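You operate a simulated robot arm through the tools that you are given. There is no shell and no other tool. Be economical: measure what you need, move in short steps, check, and stop when the job is done.

Carry out the task below with a simulated robot arm. There is one attempt and no reset: what you move stays moved.

TASK
Put things in order on the top of the folding table. At the end: the orange yarn cone from the top of the folding table stands on top of the green-clipped print; the teal lint brush stands where the purple sachet stood; the purple sachet stands where the pink ribbon roll stood; the pink ribbon roll from the top of the folding table stands where the orange yarn cone stood; whatever was shut is shut again. Leave all else as you found it, and nothing knocked over.

It is judged by the outcome, as a careful person would: the job done as asked, and still so three seconds after it is handed in. It fails if anything else is knocked over, pushed out of place, dropped, spilled or broken.

THE ROBOT
A 7-joint arm with a two-finger parallel gripper, fixed in place. Base frame: the origin is at the foot of the arm, x ahead of it, y to its left, z up; the work surface is at about z = 0. Lengths are in m, angles in degrees, forces in N, time in s.
With the tool pointing down near the work surface it reaches from about 0.22 to 0.58 m from the base axis. Its first joint turns from -66.0 to 66.0 degrees. Payload 2.5 kg.
Tool frame: the origin (TCP) lies between the finger pads and is the grasp point; the fingertips stand 0.023 m ahead of it; z points along the fingers, y is the line along which they close. The gripper opens to 0.094 m. The fingers are 0.038 m wide and 0.01 m thick; the gripper's body (0.054 by 0.096 m) begins 0.039 m behind the TCP.
Orientation is that of the tool frame in the base frame, as [roll, pitch, yaw] about the fixed x, y, z axes, in that order (R = Rz(yaw) Ry(pitch) Rx(roll)). With the fingers straight down and closing along the base's y, the tool's x points along the base's -x, its y along +y and its z along -z.

THE INTERFACE
- The arm moves only by the tool move_arm. Its argument "series" is text: rows parted by semicolons, each of 7 numbers parted by spaces: the turn, a rotation vector about the tool's x, y, z in units of 8 degrees (1.0 is 8 degrees), then the shift along the tool's x, y, z in units of 20 mm (1.0 is 20 mm), then the gripper command, from -1 (fully open) to 1 (shut), values between in proportion. In form: rx ry rz dx dy dz gripper; .... A call has 1 to 10 rows; each row shifts and turns the commanded pose from where the row before left it, along the tool's axes as they then stand. A call with a number of a shift or a turn outside -1 to 1 is refused whole. A row lasts 0.2 s, in which the tool goes at most 0.05 m and 8.6 degrees; a call with a longer step from one row to the next is refused whole, and so is a gripper value outside its range. A pose out of reach is approached as far as the arm can. The call stops where the force on the tool passes 40 N (or 10 N more than at its start, if that is more) or the arm is blocked; 0.2 s more then pass. The fingers move at their own pace (about 0.108 m/s each) and stop on an object; they squeeze with about 20 N. The grip force told is the motor's: it shows also when the fingers shut on nothing. Time passes only in rows, and 0.2 s behind the last, so rows that do not move let the fingers close. It gives the time, the measured TCP pose, the force on the tool (base axes), the opening and the grip force at its end, in the units of the frame above (readings bear some noise).
- Cameras (640 x 400 px; columns grow to the right, rows downward): "scene" is fixed at [0.1256, -0.4076, 0.5558]; the picture's right is [0.80, -0.61, 0.00], its down [-0.28, -0.37, -0.89] and it looks along [0.54, 0.70, -0.46] (base axes); focal length 306 px, centre (320, 200). "wrist" rides on the gripper at [-0.039, 0, -0.044] in the tool frame; the picture's right is [0.00, -1.00, 0.00], its down [0.97, 0.00, -0.24] and it looks along [0.24, 0.00, 0.97] (tool axes); focal length 218 px, centre (320, 200).
- get_image(camera): a new picture of that camera. No time passes.
- measure_at(camera, pixels): for up to 12 pixels [column, row] of the newest picture of that camera ("zoom" is the newest enlarged one), the place [x, y, z] in the base frame of the surface seen there, good to about 0.002 m. No time passes.
- enlarge(camera, box): a new picture of the part [left, top, right, bottom] of that camera's present view, enlarged. No time passes.
- job_done(): hands the job in; it is judged then, once.

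Work in short steps. Measure before you move; look again where a grasp or a placing could have gone wrong, and mend it. You have 80 turns and 34 pictures in all, those below and enlarged ones among them. Open the gripper and draw the arm clear of the work before you hand the job in, unless the task says otherwise; then end with one line.

The tools are called after ">>>" as a command line: name --argument value ..., lists and objects as JSON in quotes. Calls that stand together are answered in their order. move_arm: Moves the arm, as the interface text tells. Its arguments: {"type":"object","properties":{"series":{"type":"string"}},"required":["series"]} The other tools are called the same way: get_image (camera) takes a picture; measure_at (camera, pixels) gives the place of the surface under pixels of a picture; enlarge (camera, box) takes an enlarged picture of a part of a camera's view; job_done () hands the job in.

At the start:

```text
clock: 0.0
eef_pos: [0.3974, -0.0541, 0.3942]
tool_rot: [-179.9, -0.1, -180.0]
contact_force: [0.2, -0.1, 0.1]
gripper_width: 0.0939
grip_force: 0.1
```

scene: 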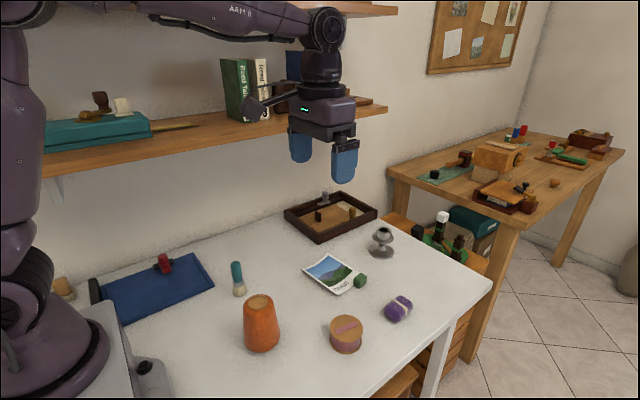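
wrist: 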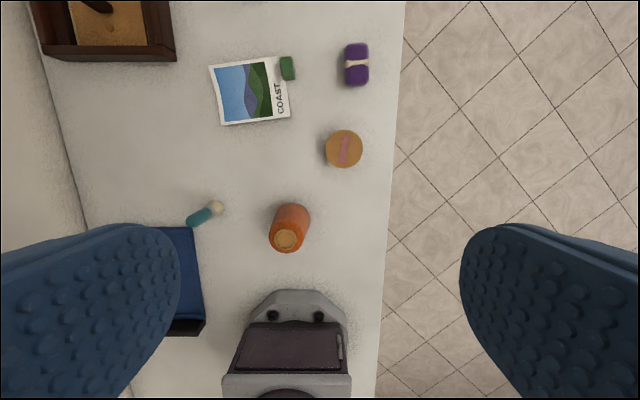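

The scene shows the cone (261,323), ribbon roll (346,335), sachet (398,308), brush (238,278), print (333,274). I'll enlarge this region and measure.

>>> enlarge --camera "scene" --box '[200, 220, 440, 370]'

>>> measure_at --camera "wrist" --pixels '[[286, 239], [290, 212], [343, 149], [357, 50], [357, 65], [357, 80], [216, 208], [195, 220], [240, 92], [288, 68], [214, 68], [290, 115]]'

>>> measure_at --camera "scene" --pixels '[[258, 302], [261, 345], [346, 324], [346, 350], [398, 302], [390, 308], [406, 302], [237, 265], [239, 290], [325, 270], [360, 281], [334, 260]]'

```text
2.67 times, centred on (320, 295) of scene
```

zoom: 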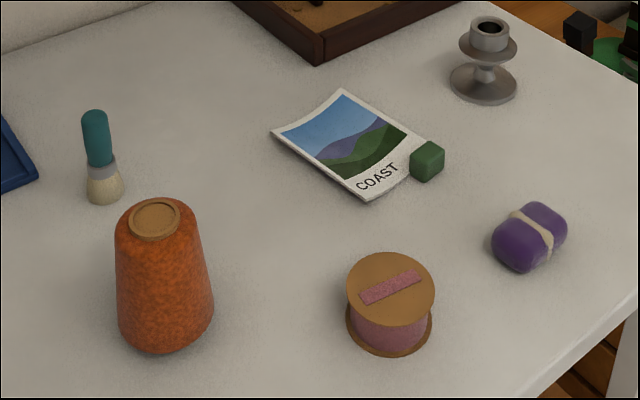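

```text
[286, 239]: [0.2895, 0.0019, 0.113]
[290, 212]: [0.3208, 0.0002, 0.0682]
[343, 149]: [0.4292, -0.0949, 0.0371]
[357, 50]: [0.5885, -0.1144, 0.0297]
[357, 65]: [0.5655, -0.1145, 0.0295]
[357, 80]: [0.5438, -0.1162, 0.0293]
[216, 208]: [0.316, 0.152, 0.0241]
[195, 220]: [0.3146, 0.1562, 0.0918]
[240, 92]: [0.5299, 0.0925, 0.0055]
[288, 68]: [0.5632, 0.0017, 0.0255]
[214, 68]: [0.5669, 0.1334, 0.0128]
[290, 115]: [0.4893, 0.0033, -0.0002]
```

```text
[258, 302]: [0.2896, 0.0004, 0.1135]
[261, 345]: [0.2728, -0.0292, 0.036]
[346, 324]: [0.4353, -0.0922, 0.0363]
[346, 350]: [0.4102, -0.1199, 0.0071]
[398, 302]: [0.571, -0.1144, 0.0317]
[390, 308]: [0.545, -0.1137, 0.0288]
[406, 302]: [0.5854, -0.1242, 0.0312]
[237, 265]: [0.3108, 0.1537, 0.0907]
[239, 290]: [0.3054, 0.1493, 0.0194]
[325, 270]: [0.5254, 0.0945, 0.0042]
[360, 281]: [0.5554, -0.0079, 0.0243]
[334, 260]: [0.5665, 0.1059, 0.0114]
```

The cone axis is near (0.29,0.0), top at z≈0.113. The print looks curled, so I'll measure its profile and the cone's edges in the enlarged picture.

>>> measure_at --camera "zoom" --pixels '[[274, 133], [342, 92], [366, 196], [425, 145], [310, 115], [350, 145], [395, 170], [325, 165], [375, 118], [427, 160], [130, 220], [178, 220]]'

>>> measure_at --camera "wrist" --pixels '[[222, 90], [230, 90], [240, 90], [250, 90], [260, 90], [270, 90], [280, 90], [250, 64], [250, 75], [250, 105], [250, 118], [288, 90]]'

>>> measure_at --camera "scene" --pixels '[[245, 340], [278, 340], [247, 320], [275, 320], [273, 302], [246, 302], [332, 327], [360, 327], [330, 342], [361, 340], [346, 317], [346, 333]]'

```text
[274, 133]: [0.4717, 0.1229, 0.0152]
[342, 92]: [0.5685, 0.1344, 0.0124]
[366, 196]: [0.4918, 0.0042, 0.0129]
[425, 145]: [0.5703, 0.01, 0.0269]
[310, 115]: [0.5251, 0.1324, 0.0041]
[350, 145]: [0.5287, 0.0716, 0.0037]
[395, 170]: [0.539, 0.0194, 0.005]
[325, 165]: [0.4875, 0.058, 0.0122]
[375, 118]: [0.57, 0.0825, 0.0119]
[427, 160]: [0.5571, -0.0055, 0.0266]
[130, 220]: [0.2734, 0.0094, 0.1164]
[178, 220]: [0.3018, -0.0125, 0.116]
```

```text
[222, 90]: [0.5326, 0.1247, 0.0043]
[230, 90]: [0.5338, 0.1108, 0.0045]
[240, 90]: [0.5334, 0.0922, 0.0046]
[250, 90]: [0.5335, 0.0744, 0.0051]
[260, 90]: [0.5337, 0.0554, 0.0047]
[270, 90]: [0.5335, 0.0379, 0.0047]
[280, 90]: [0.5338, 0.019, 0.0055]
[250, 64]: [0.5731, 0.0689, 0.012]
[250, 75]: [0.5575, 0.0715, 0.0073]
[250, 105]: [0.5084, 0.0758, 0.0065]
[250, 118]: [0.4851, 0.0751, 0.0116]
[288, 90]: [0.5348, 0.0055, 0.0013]
```

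```text
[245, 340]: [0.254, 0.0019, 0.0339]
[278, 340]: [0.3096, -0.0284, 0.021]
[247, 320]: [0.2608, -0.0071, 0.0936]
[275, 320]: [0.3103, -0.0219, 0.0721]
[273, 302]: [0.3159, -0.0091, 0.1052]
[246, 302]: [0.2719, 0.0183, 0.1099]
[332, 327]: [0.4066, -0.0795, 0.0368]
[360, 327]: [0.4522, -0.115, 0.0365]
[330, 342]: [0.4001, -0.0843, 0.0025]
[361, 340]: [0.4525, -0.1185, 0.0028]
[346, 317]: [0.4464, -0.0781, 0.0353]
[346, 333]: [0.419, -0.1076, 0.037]
```

The print is a shallow trough, with its bottom at about (0.528,0.07), so I'll set the cone on that. First I move above the cone at (0.29,0.0).

>>> move_arm --series "0 0 0 0.6 0.3 0.96 -1;0 0 0 0.6 0.3 0.96 -1;0 0 0 0.6 0.3 0.96 -1;0 0 0 0.6 0.3 0.96 -1;0 0 0 0.6 0.3 0.96 -1;0 0 0 0.6 0.3 0.96 -1;0 0 0 0.6 0.3 0.96 -1;0 0 0 0.6 0.3 0.96 -1;0 0 0 0.6 0.3 0.96 -1;0 0 0 0 0 0 -1"

>>> get_image --camera "wrist"

```text
clock: 2.2
eef_pos: [0.2873, 0.001, 0.2214]
tool_rot: [179.9, 0.0, 180.0]
contact_force: [0.2, -0.5, 0.4]
gripper_width: 0.0938
grip_force: 0.1
```

```text
30 pictures are left
```

wrist: 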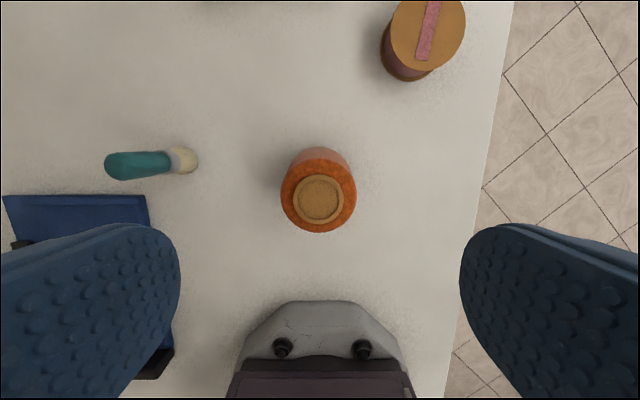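

The cone top is centred near (319,200). I'll measure its rim and base to get the axis.

>>> measure_at --camera "wrist" --pixels '[[319, 200], [295, 200], [344, 200], [319, 177], [319, 222], [319, 150], [283, 200], [355, 200], [319, 230], [424, 30], [390, 25], [464, 25]]'

```text
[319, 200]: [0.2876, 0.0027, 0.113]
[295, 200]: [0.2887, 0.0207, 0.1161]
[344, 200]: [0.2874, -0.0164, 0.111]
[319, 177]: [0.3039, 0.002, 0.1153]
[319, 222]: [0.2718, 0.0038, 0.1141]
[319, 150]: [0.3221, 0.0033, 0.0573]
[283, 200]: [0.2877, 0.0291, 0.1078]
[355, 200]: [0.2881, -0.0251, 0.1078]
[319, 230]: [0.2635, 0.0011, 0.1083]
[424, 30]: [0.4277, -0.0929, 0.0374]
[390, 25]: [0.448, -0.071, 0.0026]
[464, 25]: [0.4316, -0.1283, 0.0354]
```

Cone axis ≈ (0.288,0.002), rim at 0.116. I descend to TCP z≈0.084 so the palm clears the rim, then grip.

>>> move_arm --series "0 0 0 0 0.05 0.98 -1;0 0 0 0 0 0.98 -1;0 0 0 0 0 0.98 -1;0 0 0 0 0 0.98 -1;0 0 0 0 0 0.98 -1;0 0 0 0 0 0.98 -1;0 0 0 0 0 0.98 -1;0 0 0 0 0 0 -1"

>>> move_arm --series "0 0 0 0 0 0 0.5;0 0 0 0 0 0 1;0 0 0 0 0 0 1;0 0 0 0 0 0 1"

```text
clock: 4.0
eef_pos: [0.2879, 0.0018, 0.0833]
tool_rot: [-180.0, 0.1, -180.0]
contact_force: [0.0, 0.0, 0.5]
gripper_width: 0.0938
grip_force: 0.1
```

```text
clock: 5.0
eef_pos: [0.288, 0.0012, 0.0839]
tool_rot: [179.9, 0.0, -179.9]
contact_force: [0.3, -0.9, 0.0]
gripper_width: 0.0631
grip_force: 19.7
```

The cone is gripped at 0.063 width. I lift it about 0.1 m and check for a secure hold.

>>> move_arm --series "0 0 0 0 0 -0.5 1;0 0 0 0 0 -0.5 1;0 0 0 0 0 -0.8 1;0 0 0 0 0 -0.8 1;0 0 0 0 0 -0.8 1;0 0 0 0 0 -0.8 1;0 0 0 0 0 0 1"

>>> get_image --camera "scene"

```text
clock: 6.6
eef_pos: [0.2872, 0.0005, 0.1688]
tool_rot: [180.0, 0.0, 180.0]
contact_force: [-0.1, 0.4, -1.5]
gripper_width: 0.063
grip_force: 20.1
```

```text
29 pictures are left
```

scene: 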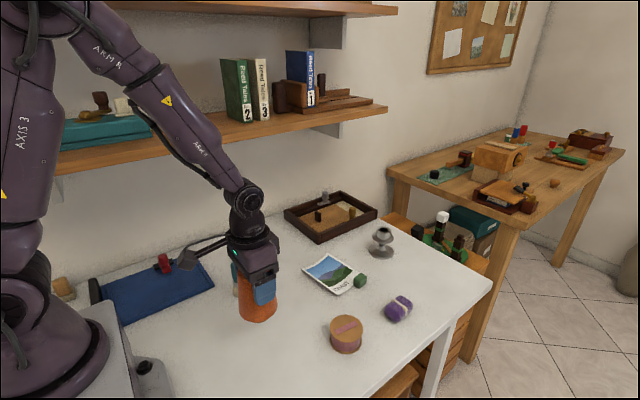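

The cone is held upright. I carry it above the print to (0.528,0.070).

>>> move_arm --series "0 0 0 -0.5 0.25 0 1;0 0 0 -0.9 0.25 0 1;0 0 0 -0.9 0.25 0 1;0 0 0 -0.9 0.25 0 1;0 0 0 -0.9 0.25 0 1;0 0 0 -0.9 0.25 0 1;0 0 0 -0.9 0.25 0 1;0 0 0 -0.9 0.25 0 1;0 0 0 -0.9 0.25 0 1;0 0 0 -0.9 0.25 0 1"

>>> move_arm --series "0 0 0 -0.9 0.25 0 1;0 0 0 -0.9 0.25 0 1;0 0 0 -0.9 0.25 0 1;0 0 0 -0.75 0.22 0 1;0 0 0 0 0 0.7 1;0 0 0 0 0 0.7 1;0 0 0 0 0 0.7 1;0 0 0 0 0 0.7 1;0 0 0 0 0 0 1"

>>> enlarge --camera "scene" --box '[240, 180, 440, 305]'

```text
clock: 8.8
eef_pos: [0.4599, 0.0525, 0.169]
tool_rot: [180.0, 0.0, -179.9]
contact_force: [0.2, 0.3, -2.4]
gripper_width: 0.0629
grip_force: 19.9
```

```text
clock: 10.8
eef_pos: [0.5289, 0.0699, 0.1114]
tool_rot: [-180.0, 0.0, -180.0]
contact_force: [-0.9, 0.1, -1.4]
gripper_width: 0.0626
grip_force: 20.1
```

```text
3.20 times, centred on (340, 242) of scene
```

zoom: 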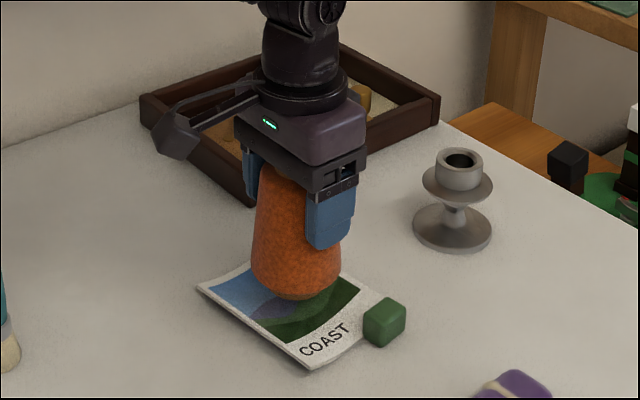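

The cone hangs over the print's middle with its bottom at about 0.027. I lower it gently, watching the force.

>>> move_arm --series "0 0 0 0 0 0.3 1;0 0 0 0 0 0.3 1;0 0 0 0 0 0.2 1;0 0 0 0 0 0.05 1;0 0 0 0 0 0 1"

```text
clock: 12.0
eef_pos: [0.5283, 0.0697, 0.0955]
tool_rot: [-180.0, 0.0, -180.0]
contact_force: [0.8, -0.4, -1.7]
gripper_width: 0.0627
grip_force: 19.6
```

>>> move_arm --series "0 0 0 0 0 0.1 1;0 0 0 0 0 0 1"

>>> move_arm --series "0 0 0 0 0 0.1 1;0 0 0 0 0 0 1"

```text
clock: 12.6
eef_pos: [0.5289, 0.0699, 0.0925]
tool_rot: [180.0, 0.0, -180.0]
contact_force: [-0.9, 0.2, -2.3]
gripper_width: 0.0625
grip_force: 20.1
```

```text
clock: 13.2
eef_pos: [0.5298, 0.0706, 0.0913]
tool_rot: [-179.9, 0.0, -180.0]
contact_force: [0.3, -0.2, -1.8]
gripper_width: 0.0626
grip_force: 19.3
```

The force hasn't changed (-1.8 N), so it isn't touching yet. I keep lowering in 1–2 mm steps.

>>> move_arm --series "0 0 0 0 0 0.1 1;0 0 0 0 0 0 1"

>>> move_arm --series "0 0 0 0 0 0.06 1;0 0 0 0 0 0 1"

```text
clock: 13.8
eef_pos: [0.5282, 0.0701, 0.089]
tool_rot: [-180.0, 0.0, 180.0]
contact_force: [0.5, 0.4, -2.3]
gripper_width: 0.0626
grip_force: 19.9
```

```text
clock: 14.4
eef_pos: [0.5289, 0.0707, 0.0888]
tool_rot: [-179.9, -0.1, 180.0]
contact_force: [-2.7, 0.2, 2.0]
gripper_width: 0.0628
grip_force: 19.8
```

There's contact (+2 N). I open slowly, then retreat upward.

>>> move_arm --series "0 0 0 0 0 0 -0.35;0 0 0 0 0 0 -0.45;0 0 0 0 0 0 -0.7;0 0 0 0 0 0 -1;0 0 0 0 0 0 -1"

>>> move_arm --series "0 0 0 0 0 -0.5 -1;0 0 0 0 0 -0.9 -1;0 0 0 0 0 -0.9 -1;0 0 0 0 0 -0.9 -1;0 0 0 0 0 -0.9 -1;0 0 0 0 0 -0.9 -1;0 0 0 0 0 -0.9 -1;0 0 0 0 0 0 -1"

>>> get_image --camera "scene"

>>> get_image --camera "wrist"

```text
clock: 15.6
eef_pos: [0.5288, 0.0699, 0.089]
tool_rot: [180.0, 0.0, 180.0]
contact_force: [-0.1, 0.1, -0.5]
gripper_width: 0.0937
grip_force: 0.0
```

```text
clock: 17.4
eef_pos: [0.5308, 0.0714, 0.2058]
tool_rot: [-180.0, 0.0, -179.9]
contact_force: [-0.1, -0.3, 0.2]
gripper_width: 0.0941
grip_force: 0.0
```

```text
27 pictures are left
```

scene: 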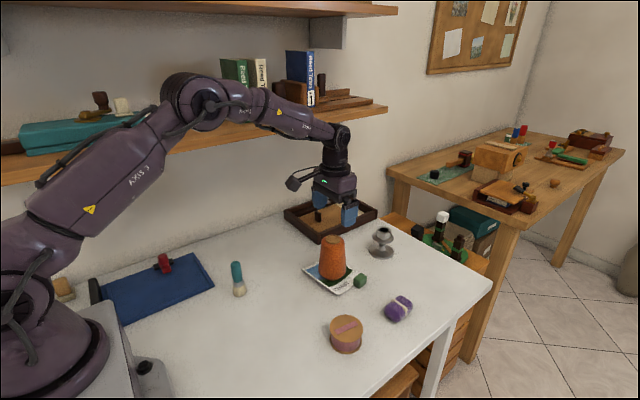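

```text
26 pictures are left
```

wrist: 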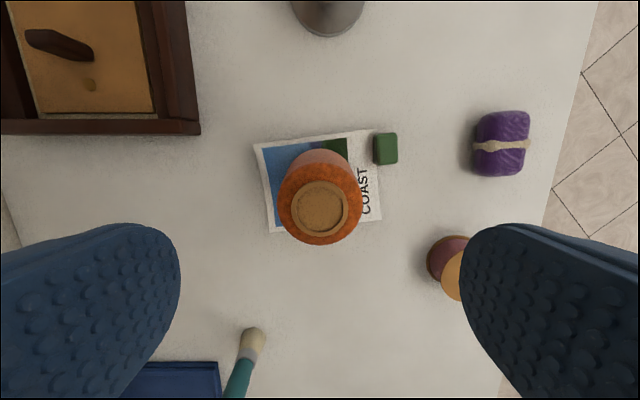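

The cone stands on the print. I measure the sachet's outline here (475–528, 112–176) for its footprint, plus the cone top.

>>> measure_at --camera "wrist" --pixels '[[503, 114], [503, 145], [502, 173], [482, 125], [527, 125], [480, 160], [524, 160], [473, 155], [480, 174], [320, 209], [300, 209], [345, 209]]'

>>> move_arm --series "0 0 0 0.5 -0.9 0 -1;0 0 0 0.5 -0.9 0 -1;0 0 0 0.5 -0.9 0 -1;0 0 0 0.5 -0.9 0 -1;0 0 0 0.5 -0.9 0 -1;0 0 0 0.5 -0.9 0 -1;0 0 0 0.5 -0.9 0 -1;0 0 0 0.5 -0.9 0 -1;0 0 0 0.5 -0.7 0 -1;0 0 0 0.5 -0.6 0 -1"

>>> get_image --camera "wrist"

```text
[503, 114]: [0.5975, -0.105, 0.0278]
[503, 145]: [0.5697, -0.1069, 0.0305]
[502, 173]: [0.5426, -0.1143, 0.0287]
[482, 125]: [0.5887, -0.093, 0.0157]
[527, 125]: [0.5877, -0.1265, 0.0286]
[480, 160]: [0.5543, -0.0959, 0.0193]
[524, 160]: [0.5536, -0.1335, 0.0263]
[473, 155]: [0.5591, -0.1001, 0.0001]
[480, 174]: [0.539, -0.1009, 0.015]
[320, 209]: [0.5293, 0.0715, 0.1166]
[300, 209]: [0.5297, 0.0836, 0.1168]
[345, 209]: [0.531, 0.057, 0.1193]
```

```text
clock: 19.6
eef_pos: [0.4291, -0.1002, 0.2062]
tool_rot: [-180.0, 0.0, -179.9]
contact_force: [-0.1, -0.9, 0.3]
gripper_width: 0.0939
grip_force: 0.1
```

```text
25 pictures are left
```

wrist: 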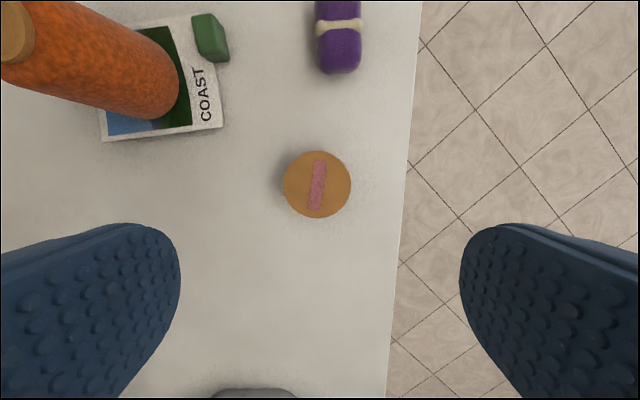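

The ribbon roll is at (317,184). I measure its rim.

>>> measure_at --camera "wrist" --pixels '[[317, 184], [286, 184], [348, 184], [317, 154], [317, 214], [296, 162], [340, 206], [338, 20], [318, 20], [358, 20], [338, 60], [338, 4]]'

```text
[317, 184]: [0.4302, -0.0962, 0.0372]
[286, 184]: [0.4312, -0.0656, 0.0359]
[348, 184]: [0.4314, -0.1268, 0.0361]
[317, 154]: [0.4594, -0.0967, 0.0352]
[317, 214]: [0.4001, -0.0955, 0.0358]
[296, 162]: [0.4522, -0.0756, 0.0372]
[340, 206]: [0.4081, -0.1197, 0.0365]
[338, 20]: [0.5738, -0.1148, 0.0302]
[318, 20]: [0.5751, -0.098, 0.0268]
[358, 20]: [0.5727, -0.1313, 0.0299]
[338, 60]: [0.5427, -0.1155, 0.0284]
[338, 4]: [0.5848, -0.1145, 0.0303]
```

Roll centre is (0.430,−0.0965), radius 0.031, top 0.036. I descend to z≈0.028 and grip.

>>> move_arm --series "0 0 0 -0.05 0.18 0.95 -1;0 0 0 0 0 0.95 -1;0 0 0 0 0 0.95 -1;0 0 0 0 0 0.95 -1;0 0 0 0 0 0.95 -1;0 0 0 0 0 0.95 -1;0 0 0 0 0 0.95 -1;0 0 0 0 0 0.95 -1;0 0 0 0 0 0.95 -1;0 0 0 0 0 0.3 -1"

>>> move_arm --series "0 0 0 0 0 0 -0.2;0 0 0 0 0 0 0.5;0 0 0 0 0 0 1;0 0 0 0 0 0 1"

>>> move_arm --series "0 0 0 0 0 -0.4 1;0 0 0 0 0 -0.8 1;0 0 0 0 0 -0.8 1;0 0 0 0 0 -0.8 1;0 0 0 0 0 -0.8 1;0 0 0 0 0 0 1"

>>> enlarge --camera "scene" --box '[240, 220, 480, 370]'

```text
clock: 21.8
eef_pos: [0.4308, -0.0958, 0.0287]
tool_rot: [-180.0, -0.1, -179.9]
contact_force: [-0.5, 0.4, -0.1]
gripper_width: 0.0941
grip_force: 0.1
```

```text
clock: 22.8
eef_pos: [0.431, -0.0963, 0.0288]
tool_rot: [179.9, 0.0, -180.0]
contact_force: [0.2, -0.1, -0.1]
gripper_width: 0.0657
grip_force: 20.0
```

```text
clock: 24.2
eef_pos: [0.43, -0.0956, 0.1006]
tool_rot: [180.0, 0.0, -180.0]
contact_force: [-0.3, -0.6, -0.3]
gripper_width: 0.0657
grip_force: 20.1
```

```text
2.67 times, centred on (360, 295) of scene
```

zoom: 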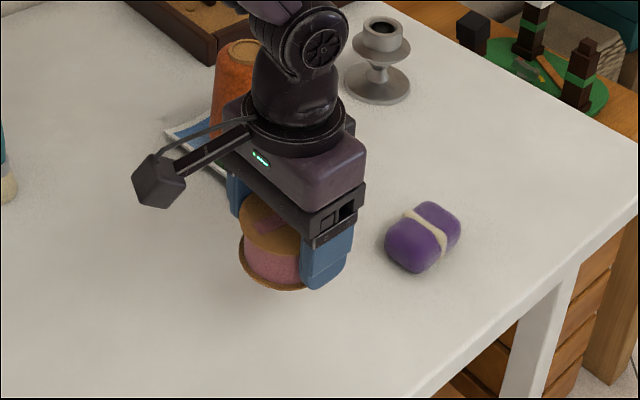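

The roll is lifted level. I carry it to (0.288,0.002) and lower to just above the surface.

>>> move_arm --series "0 0 0 0.71 0.488 0 1;0 0 0 0.71 0.488 0 1;0 0 0 0.71 0.488 0 1;0 0 0 0.71 0.488 0 1;0 0 0 0.71 0.488 0 1;0 0 0 0.71 0.488 0 1;0 0 0 0.71 0.488 0 1;0 0 0 0.71 0.488 0 1;0 0 0 0.71 0.488 0 1;0 0 0 0.71 0.488 0 1"

>>> move_arm --series "0 0 0 0 0 0.8 1;0 0 0 0 0 0.8 1;0 0 0 0 0 0.8 1;0 0 0 0 0 0.7 1;0 0 0 0 0 0.3 1;0 0 0 0 0 0 1"

```text
clock: 26.4
eef_pos: [0.2883, 0.0017, 0.1006]
tool_rot: [180.0, 0.1, -179.9]
contact_force: [0.6, 0.4, -0.5]
gripper_width: 0.0659
grip_force: 19.6
```

```text
clock: 27.8
eef_pos: [0.2876, 0.0025, 0.0328]
tool_rot: [-180.0, 0.0, -180.0]
contact_force: [0.1, -1.1, -1.4]
gripper_width: 0.0659
grip_force: 19.8
```

>>> move_arm --series "0 0 0 0 0 0.12 1;0 0 0 0 0 0 1"

>>> move_arm --series "0 0 0 0 0 0.06 1;0 0 0 0 0 0 1"

```text
clock: 28.4
eef_pos: [0.2881, 0.0021, 0.031]
tool_rot: [-180.0, 0.0, -180.0]
contact_force: [0.0, -0.4, -0.3]
gripper_width: 0.0656
grip_force: 20.0
```

```text
clock: 29.0
eef_pos: [0.2885, 0.0025, 0.0302]
tool_rot: [180.0, 0.1, -180.0]
contact_force: [-0.1, -0.1, -1.6]
gripper_width: 0.0661
grip_force: 19.5
```

It's about 1.5 mm above its grasp height. One more small step, release, and rise.

>>> move_arm --series "0 0 0 0 0 0.05 1;0 0 0 0 0 0 1"

>>> move_arm --series "0 0 0 0 0 0 -0.42;0 0 0 0 0 0 -0.55;0 0 0 0 0 0 -0.8;0 0 0 0 0 0 -1;0 0 0 0 0 0 -1"

>>> move_arm --series "0 0 0 0 0 -0.5 -1;0 0 0 0 0 -0.9 -1;0 0 0 0 0 -0.9 -1;0 0 0 0 0 -0.9 -1;0 0 0 0 0 -0.9 -1;0 0 0 0 0 -0.9 -1;0 0 0 0 0 -0.9 -1;0 0 0 0 0 -0.9 -1;0 0 0 0 0 0 -1"

>>> get_image --camera "wrist"

```text
clock: 29.6
eef_pos: [0.2877, 0.0019, 0.0284]
tool_rot: [179.9, 0.0, 180.0]
contact_force: [-4.6, -1.1, 17.2]
gripper_width: 0.066
grip_force: 19.7
```

```text
clock: 30.8
eef_pos: [0.289, 0.0025, 0.0288]
tool_rot: [-179.9, 0.0, -180.0]
contact_force: [0.6, 0.5, -0.6]
gripper_width: 0.0942
grip_force: 0.1
```

```text
clock: 32.8
eef_pos: [0.2888, 0.0026, 0.1648]
tool_rot: [180.0, 0.0, 180.0]
contact_force: [0.6, 0.9, -0.2]
gripper_width: 0.0939
grip_force: 0.0
```

```text
23 pictures are left
```

wrist: 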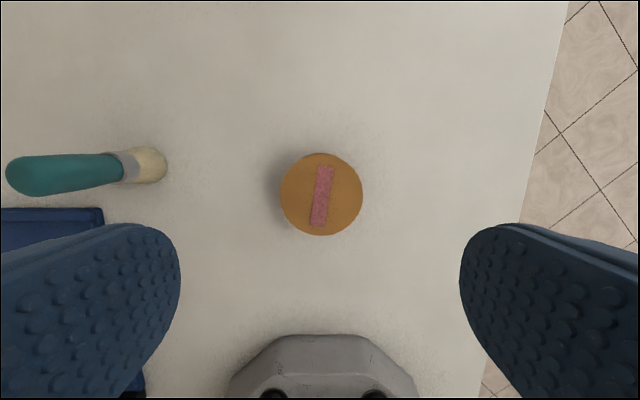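

The roll stands in the cone's old spot. Next, above the sachet at (0.567,−0.114).

>>> move_arm --series "0 0 0 -0.87 -0.364 0 -1;0 0 0 -0.87 -0.364 0 -1;0 0 0 -0.87 -0.364 0 -1;0 0 0 -0.87 -0.364 0 -1;0 0 0 -0.87 -0.364 0 -1;0 0 0 -0.87 -0.364 0 -1;0 0 0 -0.87 -0.364 0 -1;0 0 0 -0.87 -0.364 0 -1"

>>> move_arm --series "0 0 0 -0.87 -0.364 0 -1;0 0 0 -0.87 -0.364 0 -1;0 0 0 -0.87 -0.364 0 -1;0 0 0 -0.87 -0.364 0 -1;0 0 0 -0.87 -0.364 0 -1;0 0 0 -0.87 -0.364 0 -1;0 0 0 -0.87 -0.364 0 -1;0 0 0 -0.87 -0.364 0 -1;0 0 0 0 0 0 -1"

>>> get_image --camera "wrist"

```text
clock: 34.6
eef_pos: [0.4265, -0.0563, 0.1643]
tool_rot: [180.0, 0.0, -180.0]
contact_force: [0.9, -0.1, 0.0]
gripper_width: 0.0941
grip_force: 0.0
```

```text
clock: 36.6
eef_pos: [0.5676, -0.1132, 0.1643]
tool_rot: [-180.0, 0.0, -180.0]
contact_force: [-0.5, 0.1, 0.3]
gripper_width: 0.0939
grip_force: 0.0
```

```text
22 pictures are left
```

wrist: 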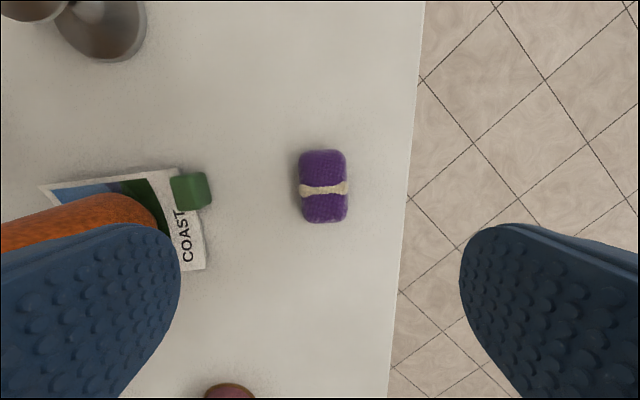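

The sachet is at (299–347, 149–222); I measure it for centring.

>>> measure_at --camera "wrist" --pixels '[[323, 152], [323, 220], [301, 170], [346, 170], [302, 205], [346, 205], [323, 188], [300, 188], [347, 188]]'

```text
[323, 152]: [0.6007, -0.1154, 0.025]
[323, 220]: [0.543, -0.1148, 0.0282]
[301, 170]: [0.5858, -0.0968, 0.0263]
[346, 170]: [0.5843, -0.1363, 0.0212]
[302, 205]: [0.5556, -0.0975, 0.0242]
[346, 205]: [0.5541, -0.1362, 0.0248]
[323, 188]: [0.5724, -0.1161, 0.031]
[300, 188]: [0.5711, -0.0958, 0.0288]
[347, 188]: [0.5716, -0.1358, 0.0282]
```

Sachet centre (0.571,−0.116), top 0.031. I descend to z≈0.028 and grip.

>>> move_arm --series "0 0 0 -0.1 -0.13 0.9 -1;0 0 0 0 0 0.9 -1;0 0 0 0 0 0.9 -1;0 0 0 0 0 0.9 -1;0 0 0 0 0 0.9 -1;0 0 0 0 0 0.9 -1;0 0 0 0 0 0.9 -1;0 0 0 0 0 0.5 -1;0 0 0 0 0 0 -1"

>>> move_arm --series "0 0 0 0 0 0 0;0 0 0 0 0 0 0.4;0 0 0 0 0 0 1;0 0 0 0 0 0 1"

>>> move_arm --series "0 0 0 0 0 -0.4 1;0 0 0 0 0 -0.8 1;0 0 0 0 0 -0.8 1;0 0 0 0 0 -0.8 1;0 0 0 0 0 0 1"

>>> enlarge --camera "scene" --box '[280, 200, 480, 325]'

```text
clock: 38.6
eef_pos: [0.5683, -0.1192, 0.0284]
tool_rot: [180.0, -0.1, 180.0]
contact_force: [-0.6, 0.6, -0.8]
gripper_width: 0.0941
grip_force: 0.2
```

```text
clock: 39.6
eef_pos: [0.5674, -0.1183, 0.0292]
tool_rot: [180.0, -0.1, 180.0]
contact_force: [-0.5, 0.9, 0.3]
gripper_width: 0.0414
grip_force: 20.2
```

```text
clock: 40.8
eef_pos: [0.5686, -0.1174, 0.0838]
tool_rot: [-179.9, 0.0, -180.0]
contact_force: [-0.1, -0.6, -0.6]
gripper_width: 0.041
grip_force: 20.1
```

```text
3.20 times, centred on (380, 262) of scene
```

zoom: 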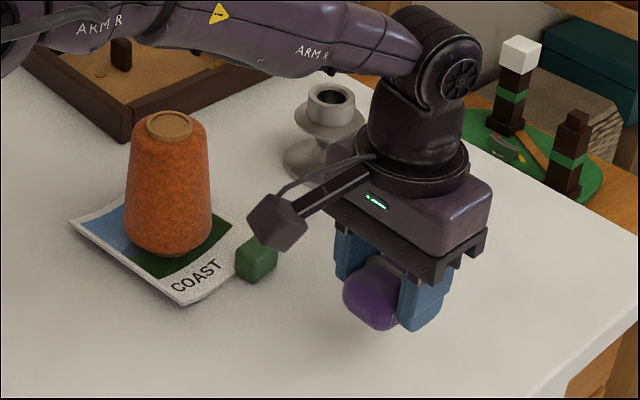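

The sachet is held level. I carry it to the roll's old spot (TCP 0.428,−0.097) and lower it.

>>> move_arm --series "0 0 0 0.88 0.125 0 1;0 0 0 0.88 0.125 0 1;0 0 0 0.88 0.125 0 1;0 0 0 0.88 0.125 0 1;0 0 0 0.88 0.125 0 1;0 0 0 0.88 0.125 0 1;0 0 0 0.88 0.125 0 1;0 0 0 0.88 0.125 0 1;0 0 0 0 0 0 1"

>>> move_arm --series "0 0 0 0 0 0.7 1;0 0 0 0 0 0.7 1;0 0 0 0 0 0.7 1;0 0 0 0 0 0.4 1;0 0 0 0 0 0.1 1;0 0 0 0 0 0 1"

```text
clock: 42.8
eef_pos: [0.4266, -0.0981, 0.0846]
tool_rot: [179.9, 0.0, -179.9]
contact_force: [0.5, -0.3, -0.1]
gripper_width: 0.0414
grip_force: 20.1
```

```text
clock: 44.2
eef_pos: [0.4276, -0.0969, 0.0325]
tool_rot: [180.0, 0.0, 180.0]
contact_force: [0.0, 0.1, -0.6]
gripper_width: 0.0411
grip_force: 20.2
```

>>> move_arm --series "0 0 0 0 0 0.1 1;0 0 0 0 0 0 1"

>>> move_arm --series "0 0 0 0 0 0.06 1;0 0 0 0 0 0 1"

```text
clock: 44.8
eef_pos: [0.4284, -0.0981, 0.0306]
tool_rot: [-179.9, 0.0, -180.0]
contact_force: [-0.3, 0.6, 0.2]
gripper_width: 0.0412
grip_force: 20.1
```

```text
clock: 45.4
eef_pos: [0.4277, -0.0978, 0.0292]
tool_rot: [-179.9, -0.1, -180.0]
contact_force: [0.3, -0.1, -0.1]
gripper_width: 0.0411
grip_force: 20.3
```

The TCP is back at the grasp height (0.029), so the sachet is at or within 1 mm of the table. I release and rise.

>>> move_arm --series "0 0 0 0 0 0.02 1;0 0 0 0 0 0 0.1;0 0 0 0 0 0 -0.1;0 0 0 0 0 0 -0.5;0 0 0 0 0 0 -1;0 0 0 0 0 0 -1"

>>> move_arm --series "0 0 0 0 0 -0.5 -1;0 0 0 0 0 -0.9 -1;0 0 0 0 0 -0.9 -1;0 0 0 0 0 -0.9 -1;0 0 0 0 0 -0.9 -1;0 0 0 0 0 -0.9 -1;0 0 0 0 0 -0.9 -1;0 0 0 0 0 -0.9 -1;0 0 0 0 0 -0.9 -1;0 0 0 0 0 -0.9 -1"

>>> get_image --camera "wrist"

```text
clock: 46.8
eef_pos: [0.427, -0.0981, 0.0291]
tool_rot: [-180.0, 0.0, 180.0]
contact_force: [0.0, -0.4, 0.2]
gripper_width: 0.094
grip_force: 0.0
```

```text
clock: 49.0
eef_pos: [0.4269, -0.098, 0.2013]
tool_rot: [-180.0, -0.1, 180.0]
contact_force: [-0.3, -0.1, 0.1]
gripper_width: 0.0937
grip_force: 0.1
```

```text
20 pictures are left
```

wrist: 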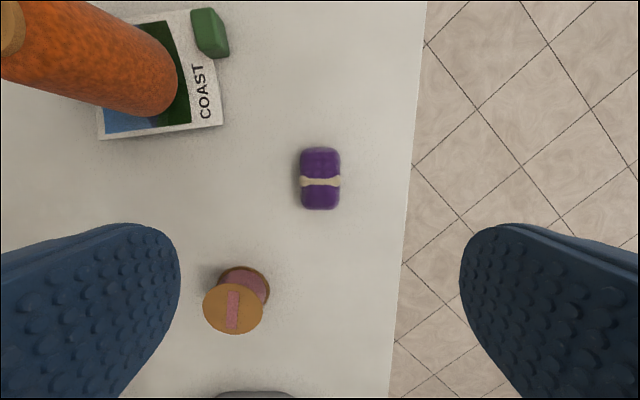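

The sachet is placed. Now I move above the brush at (0.310,0.152).

>>> move_arm --series "0 0 0 0.418 0.893 0 -1;0 0 0 0.418 0.893 0 -1;0 0 0 0.418 0.893 0 -1;0 0 0 0.418 0.893 0 -1;0 0 0 0.418 0.893 0 -1;0 0 0 0.418 0.893 0 -1;0 0 0 0.418 0.893 0 -1"

>>> move_arm --series "0 0 0 0.418 0.893 0 -1;0 0 0 0.418 0.893 0 -1;0 0 0 0.418 0.893 0 -1;0 0 0 0.418 0.893 0 -1;0 0 0 0.418 0.893 0 -1;0 0 0 0.418 0.893 0 -1;0 0 0 0.418 0.893 0 -1;0 0 0 0 0 0 -1"

>>> get_image --camera "wrist"

```text
clock: 50.6
eef_pos: [0.3687, 0.0279, 0.2017]
tool_rot: [179.9, 0.1, 180.0]
contact_force: [-0.4, -0.4, 0.2]
gripper_width: 0.0939
grip_force: 0.1
```

```text
clock: 52.4
eef_pos: [0.3103, 0.1534, 0.2009]
tool_rot: [-180.0, 0.0, -180.0]
contact_force: [0.8, -1.1, -0.3]
gripper_width: 0.0941
grip_force: 0.0
```

```text
19 pictures are left
```

wrist: 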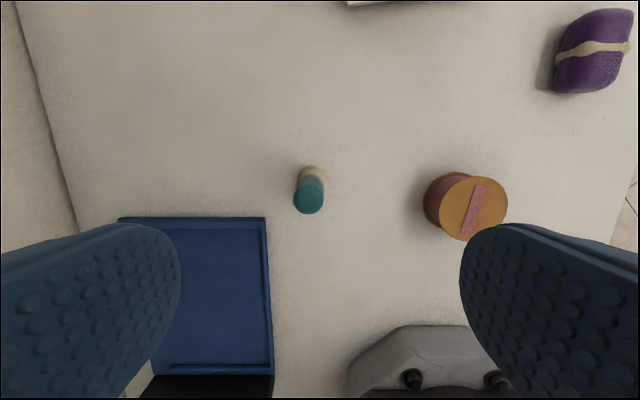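

The brush is at (308,198), with the blue tray near its lower left; I measure both.

>>> measure_at --camera "wrist" --pixels '[[308, 200], [296, 198], [322, 198], [309, 211], [310, 186], [312, 168], [300, 174], [325, 176], [265, 219], [125, 219], [258, 240], [240, 290]]'

>>> enlarge --camera "scene" --box '[60, 220, 300, 370]'

```text
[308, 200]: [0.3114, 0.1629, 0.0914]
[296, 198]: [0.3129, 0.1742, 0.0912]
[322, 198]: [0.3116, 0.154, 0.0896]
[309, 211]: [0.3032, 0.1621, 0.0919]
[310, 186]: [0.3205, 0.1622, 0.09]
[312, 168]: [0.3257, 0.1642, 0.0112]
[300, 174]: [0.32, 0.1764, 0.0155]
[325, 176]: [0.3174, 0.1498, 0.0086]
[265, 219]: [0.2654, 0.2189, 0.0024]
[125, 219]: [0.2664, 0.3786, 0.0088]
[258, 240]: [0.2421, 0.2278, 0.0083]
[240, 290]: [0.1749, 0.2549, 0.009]
```

```text
2.67 times, centred on (180, 295) of scene
```

zoom: 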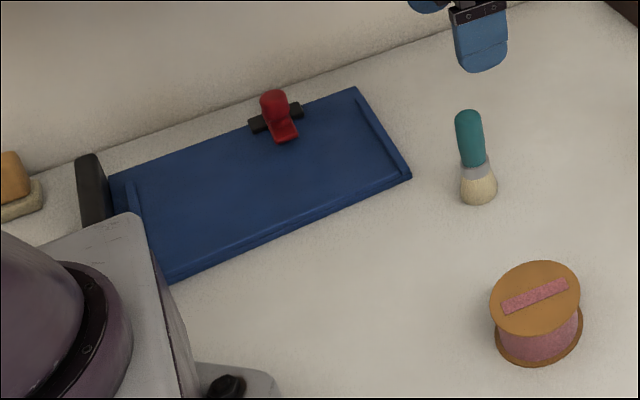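

Brush axis (0.312,0.1635), top at 0.092; the tray is low and clear. I descend to z≈0.066 and grip the handle.

>>> move_arm --series "0 0 0 -0.08 0.5 0 -1;0 0 0 0 0 0.9 -1;0 0 0 0 0 0.9 -1;0 0 0 0 0 0.9 -1;0 0 0 0 0 0.9 -1;0 0 0 0 0 0.9 -1;0 0 0 0 0 0.9 -1;0 0 0 0 0 0.9 -1;0 0 0 0 0 0.45 -1;0 0 0 0 0 0 -1"

>>> move_arm --series "0 0 0 0 0 0 0;0 0 0 0 0 0 0.35;0 0 0 0 0 0 0.5;0 0 0 0 0 0 1;0 0 0 0 0 0 1"

>>> move_arm --series "0 0 0 0 0 -0.4 1;0 0 0 0 0 -0.8 1;0 0 0 0 0 -0.8 1;0 0 0 0 0 -0.8 1;0 0 0 0 0 -0.8 1;0 0 0 0 0 0 1"

>>> enlarge --camera "scene" --box '[160, 170, 320, 270]'

```text
clock: 54.6
eef_pos: [0.3113, 0.1643, 0.0641]
tool_rot: [-179.9, 0.0, -179.9]
contact_force: [-0.2, -0.4, -0.6]
gripper_width: 0.0941
grip_force: 0.1
```

```text
clock: 55.8
eef_pos: [0.3125, 0.1635, 0.0655]
tool_rot: [179.9, -0.1, -179.9]
contact_force: [0.1, -0.2, 0.1]
gripper_width: 0.0229
grip_force: 20.1
```

```text
clock: 57.2
eef_pos: [0.3119, 0.1635, 0.139]
tool_rot: [180.0, 0.0, -180.0]
contact_force: [-0.7, -0.5, -0.3]
gripper_width: 0.0226
grip_force: 20.3
```

```text
4.00 times, centred on (240, 220) of scene
```

zoom: 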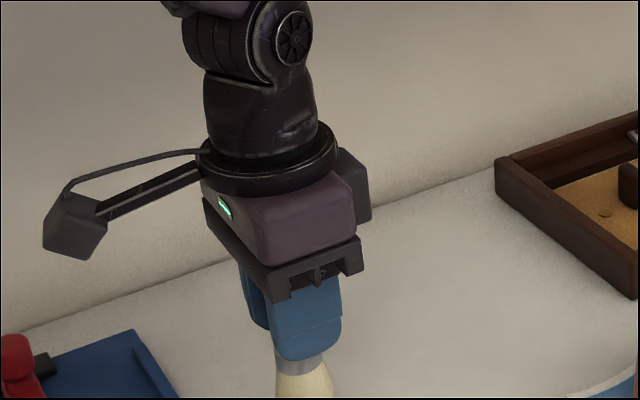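

The brush is held upright. I carry it around the cone, via (0.40,−0.05), to the sachet's old spot (0.571,−0.116).

>>> move_arm --series "0 0 0 -0.367 -0.6 0 1;0 0 0 -0.4 -0.95 0 1;0 0 0 -0.4 -0.95 0 1;0 0 0 -0.4 -0.95 0 1;0 0 0 -0.4 -0.95 0 1;0 0 0 -0.4 -0.95 0 1;0 0 0 -0.4 -0.95 0 1;0 0 0 -0.4 -0.95 0 1;0 0 0 -0.4 -0.95 0 1;0 0 0 -0.4 -0.95 0 1"

>>> move_arm --series "0 0 0 -0.4 -0.95 0 1;0 0 0 -0.45 -0.6 0 1;0 0 0 -0.9 -0.3 0 1;0 0 0 -0.9 -0.3 0 1;0 0 0 -0.9 -0.3 0 1;0 0 0 -0.9 -0.3 0 1;0 0 0 -0.9 -0.3 0 1;0 0 0 0 0 0 1"

```text
clock: 59.4
eef_pos: [0.391, -0.0193, 0.1374]
tool_rot: [-180.0, 0.0, 179.9]
contact_force: [-0.8, 0.6, -0.6]
gripper_width: 0.0223
grip_force: 19.9
```

```text
clock: 61.2
eef_pos: [0.4987, -0.0817, 0.1372]
tool_rot: [-180.0, 0.0, 179.9]
contact_force: [0.1, -0.3, -0.5]
gripper_width: 0.0225
grip_force: 21.0
```

>>> move_arm --series "0 0 0 -0.9 -0.43 0 1;0 0 0 -0.9 -0.43 0 1;0 0 0 -0.9 -0.43 0 1;0 0 0 -0.9 -0.43 0 1;0 0 0 0 0 0.8 1;0 0 0 0 0 0.8 1;0 0 0 0 0 0.8 1;0 0 0 0 0 0.8 1;0 0 0 0 0 0 1"

>>> enlarge --camera "scene" --box '[280, 200, 480, 325]'

```text
clock: 63.2
eef_pos: [0.5704, -0.115, 0.0737]
tool_rot: [180.0, 0.0, 180.0]
contact_force: [-0.5, -0.7, -0.5]
gripper_width: 0.0226
grip_force: 20.4
```

```text
3.20 times, centred on (380, 262) of scene
```

zoom: 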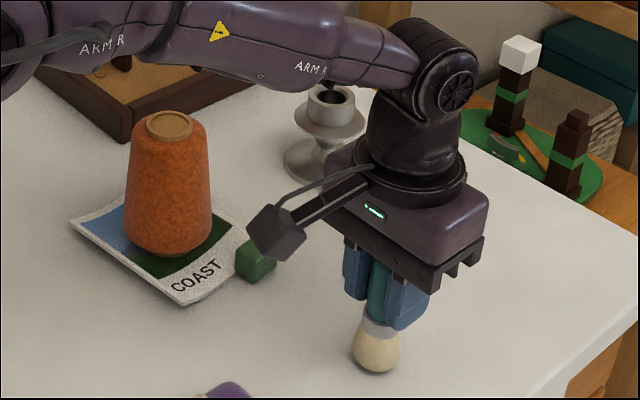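

The brush's bottom is about 8 mm up and it is upright. I lower it in small steps.

>>> move_arm --series "0 0 0 0 0 0.2 1;0 0 0 0 0 0.1 1;0 0 0 0 0 0 1"

>>> move_arm --series "0 0 0 0 0 0.06 1;0 0 0 0 0 0 1"

```text
clock: 64.0
eef_pos: [0.5709, -0.114, 0.0682]
tool_rot: [180.0, 0.0, 180.0]
contact_force: [0.1, 0.5, 0.0]
gripper_width: 0.0227
grip_force: 20.0
```

```text
clock: 64.6
eef_pos: [0.5708, -0.1147, 0.0668]
tool_rot: [180.0, 0.0, 180.0]
contact_force: [0.0, 0.2, -0.2]
gripper_width: 0.0223
grip_force: 20.0
```

>>> move_arm --series "0 0 0 0 0 0.06 1;0 0 0 0 0 0 1"

>>> move_arm --series "0 0 0 0 0 0.03 1;0 0 0 0 0 0 1"

```text
clock: 65.2
eef_pos: [0.5697, -0.1144, 0.0663]
tool_rot: [-180.0, 0.1, -180.0]
contact_force: [-3.1, 0.5, 9.4]
gripper_width: 0.0224
grip_force: 20.2
```

```text
clock: 65.8
eef_pos: [0.5702, -0.1159, 0.068]
tool_rot: [-180.0, 0.1, -180.0]
contact_force: [0.7, 2.2, 14.2]
gripper_width: 0.0226
grip_force: 19.9
```

Contact at 14 N. I ease up slightly, open slowly, and rise straight up.

>>> move_arm --series "0 0 0 0 0 -0.04 1;0 0 0 0 0 0 0.5;0 0 0 0 0 0 0.4;0 0 0 0 0 0 0.1;0 0 0 0 0 0 -0.5;0 0 0 0 0 0 -1;0 0 0 0 0 0 -1"

>>> move_arm --series "0 0 0 0 0 -0.4 -1;0 0 0 0 0 -0.8 -1;0 0 0 0 0 -0.9 -1;0 0 0 0 0 -0.9 -1;0 0 0 0 0 -0.9 -1;0 0 0 0 0 -0.9 -1;0 0 0 0 0 -0.9 -1;0 0 0 0 0 -0.9 -1;0 0 0 0 0 0 -1"

>>> move_arm --series "0 0 0 0.9 0.2 -0.6 -1;0 0 0 0.9 0.2 -0.6 -1;0 0 0 0.9 0.2 -0.6 -1;0 0 0 0.9 0.2 -0.6 -1;0 0 0 0.9 0.2 -0.6 -1;0 0 0 0.9 0.2 -0.6 -1;0 0 0 0.9 0.2 -0.6 -1;0 0 0 0.9 0.2 -0.6 -1;0 0 0 0 0 0 -1"

>>> get_image --camera "scene"

>>> get_image --camera "wrist"

```text
clock: 67.4
eef_pos: [0.5691, -0.1144, 0.0651]
tool_rot: [180.0, 0.0, 179.9]
contact_force: [0.4, -0.7, -0.5]
gripper_width: 0.094
grip_force: 0.0
```

```text
clock: 69.4
eef_pos: [0.571, -0.1162, 0.198]
tool_rot: [179.9, 0.0, -180.0]
contact_force: [0.4, -0.2, -0.7]
gripper_width: 0.0939
grip_force: 0.1
```

```text
clock: 71.4
eef_pos: [0.4255, -0.0818, 0.2932]
tool_rot: [-180.0, 0.0, 180.0]
contact_force: [-0.5, -0.6, -0.4]
gripper_width: 0.0941
grip_force: 0.2
```

```text
15 pictures are left
```

scene: 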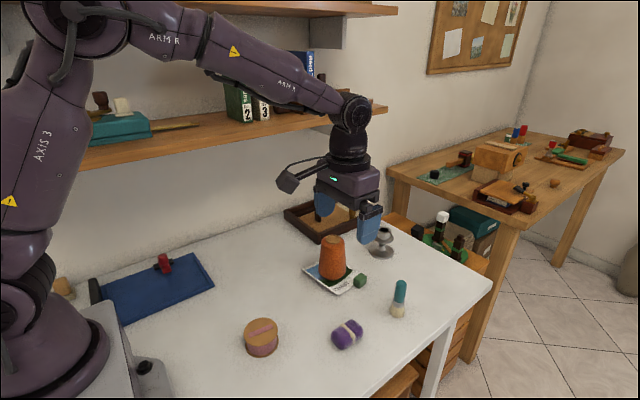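

```text
14 pictures are left
```

wrist: 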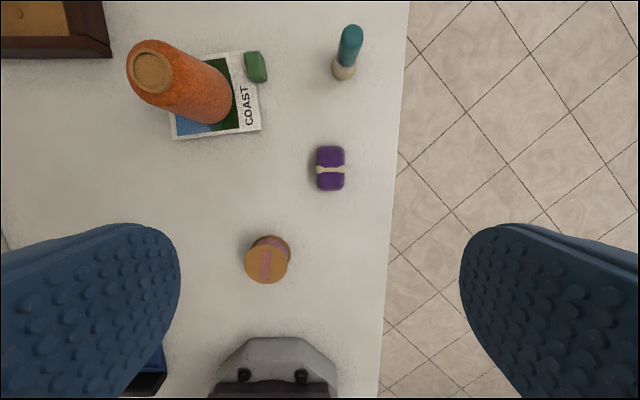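

All four objects stand where they should. A last check of positions, with the clip at (360,281).

>>> measure_at --camera "scene" --pixels '[[360, 281], [400, 284], [398, 313], [261, 330], [348, 333], [332, 240]]'

```text
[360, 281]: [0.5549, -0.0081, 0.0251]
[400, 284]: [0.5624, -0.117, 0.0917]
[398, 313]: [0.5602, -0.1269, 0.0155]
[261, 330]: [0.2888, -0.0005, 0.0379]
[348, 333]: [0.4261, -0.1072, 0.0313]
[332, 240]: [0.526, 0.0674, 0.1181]
```

The clip hasn't moved, everything is upright, and the arm is clear, so I'm handing in.

>>> job_done

```text
The job is handed in.
```

The table is in order and the job is handed in: the cone stands on the green-clipped print, the roll where the cone was, the sachet where the roll was, and the brush where the sachet was; I never opened anything, so there was nothing to shut.
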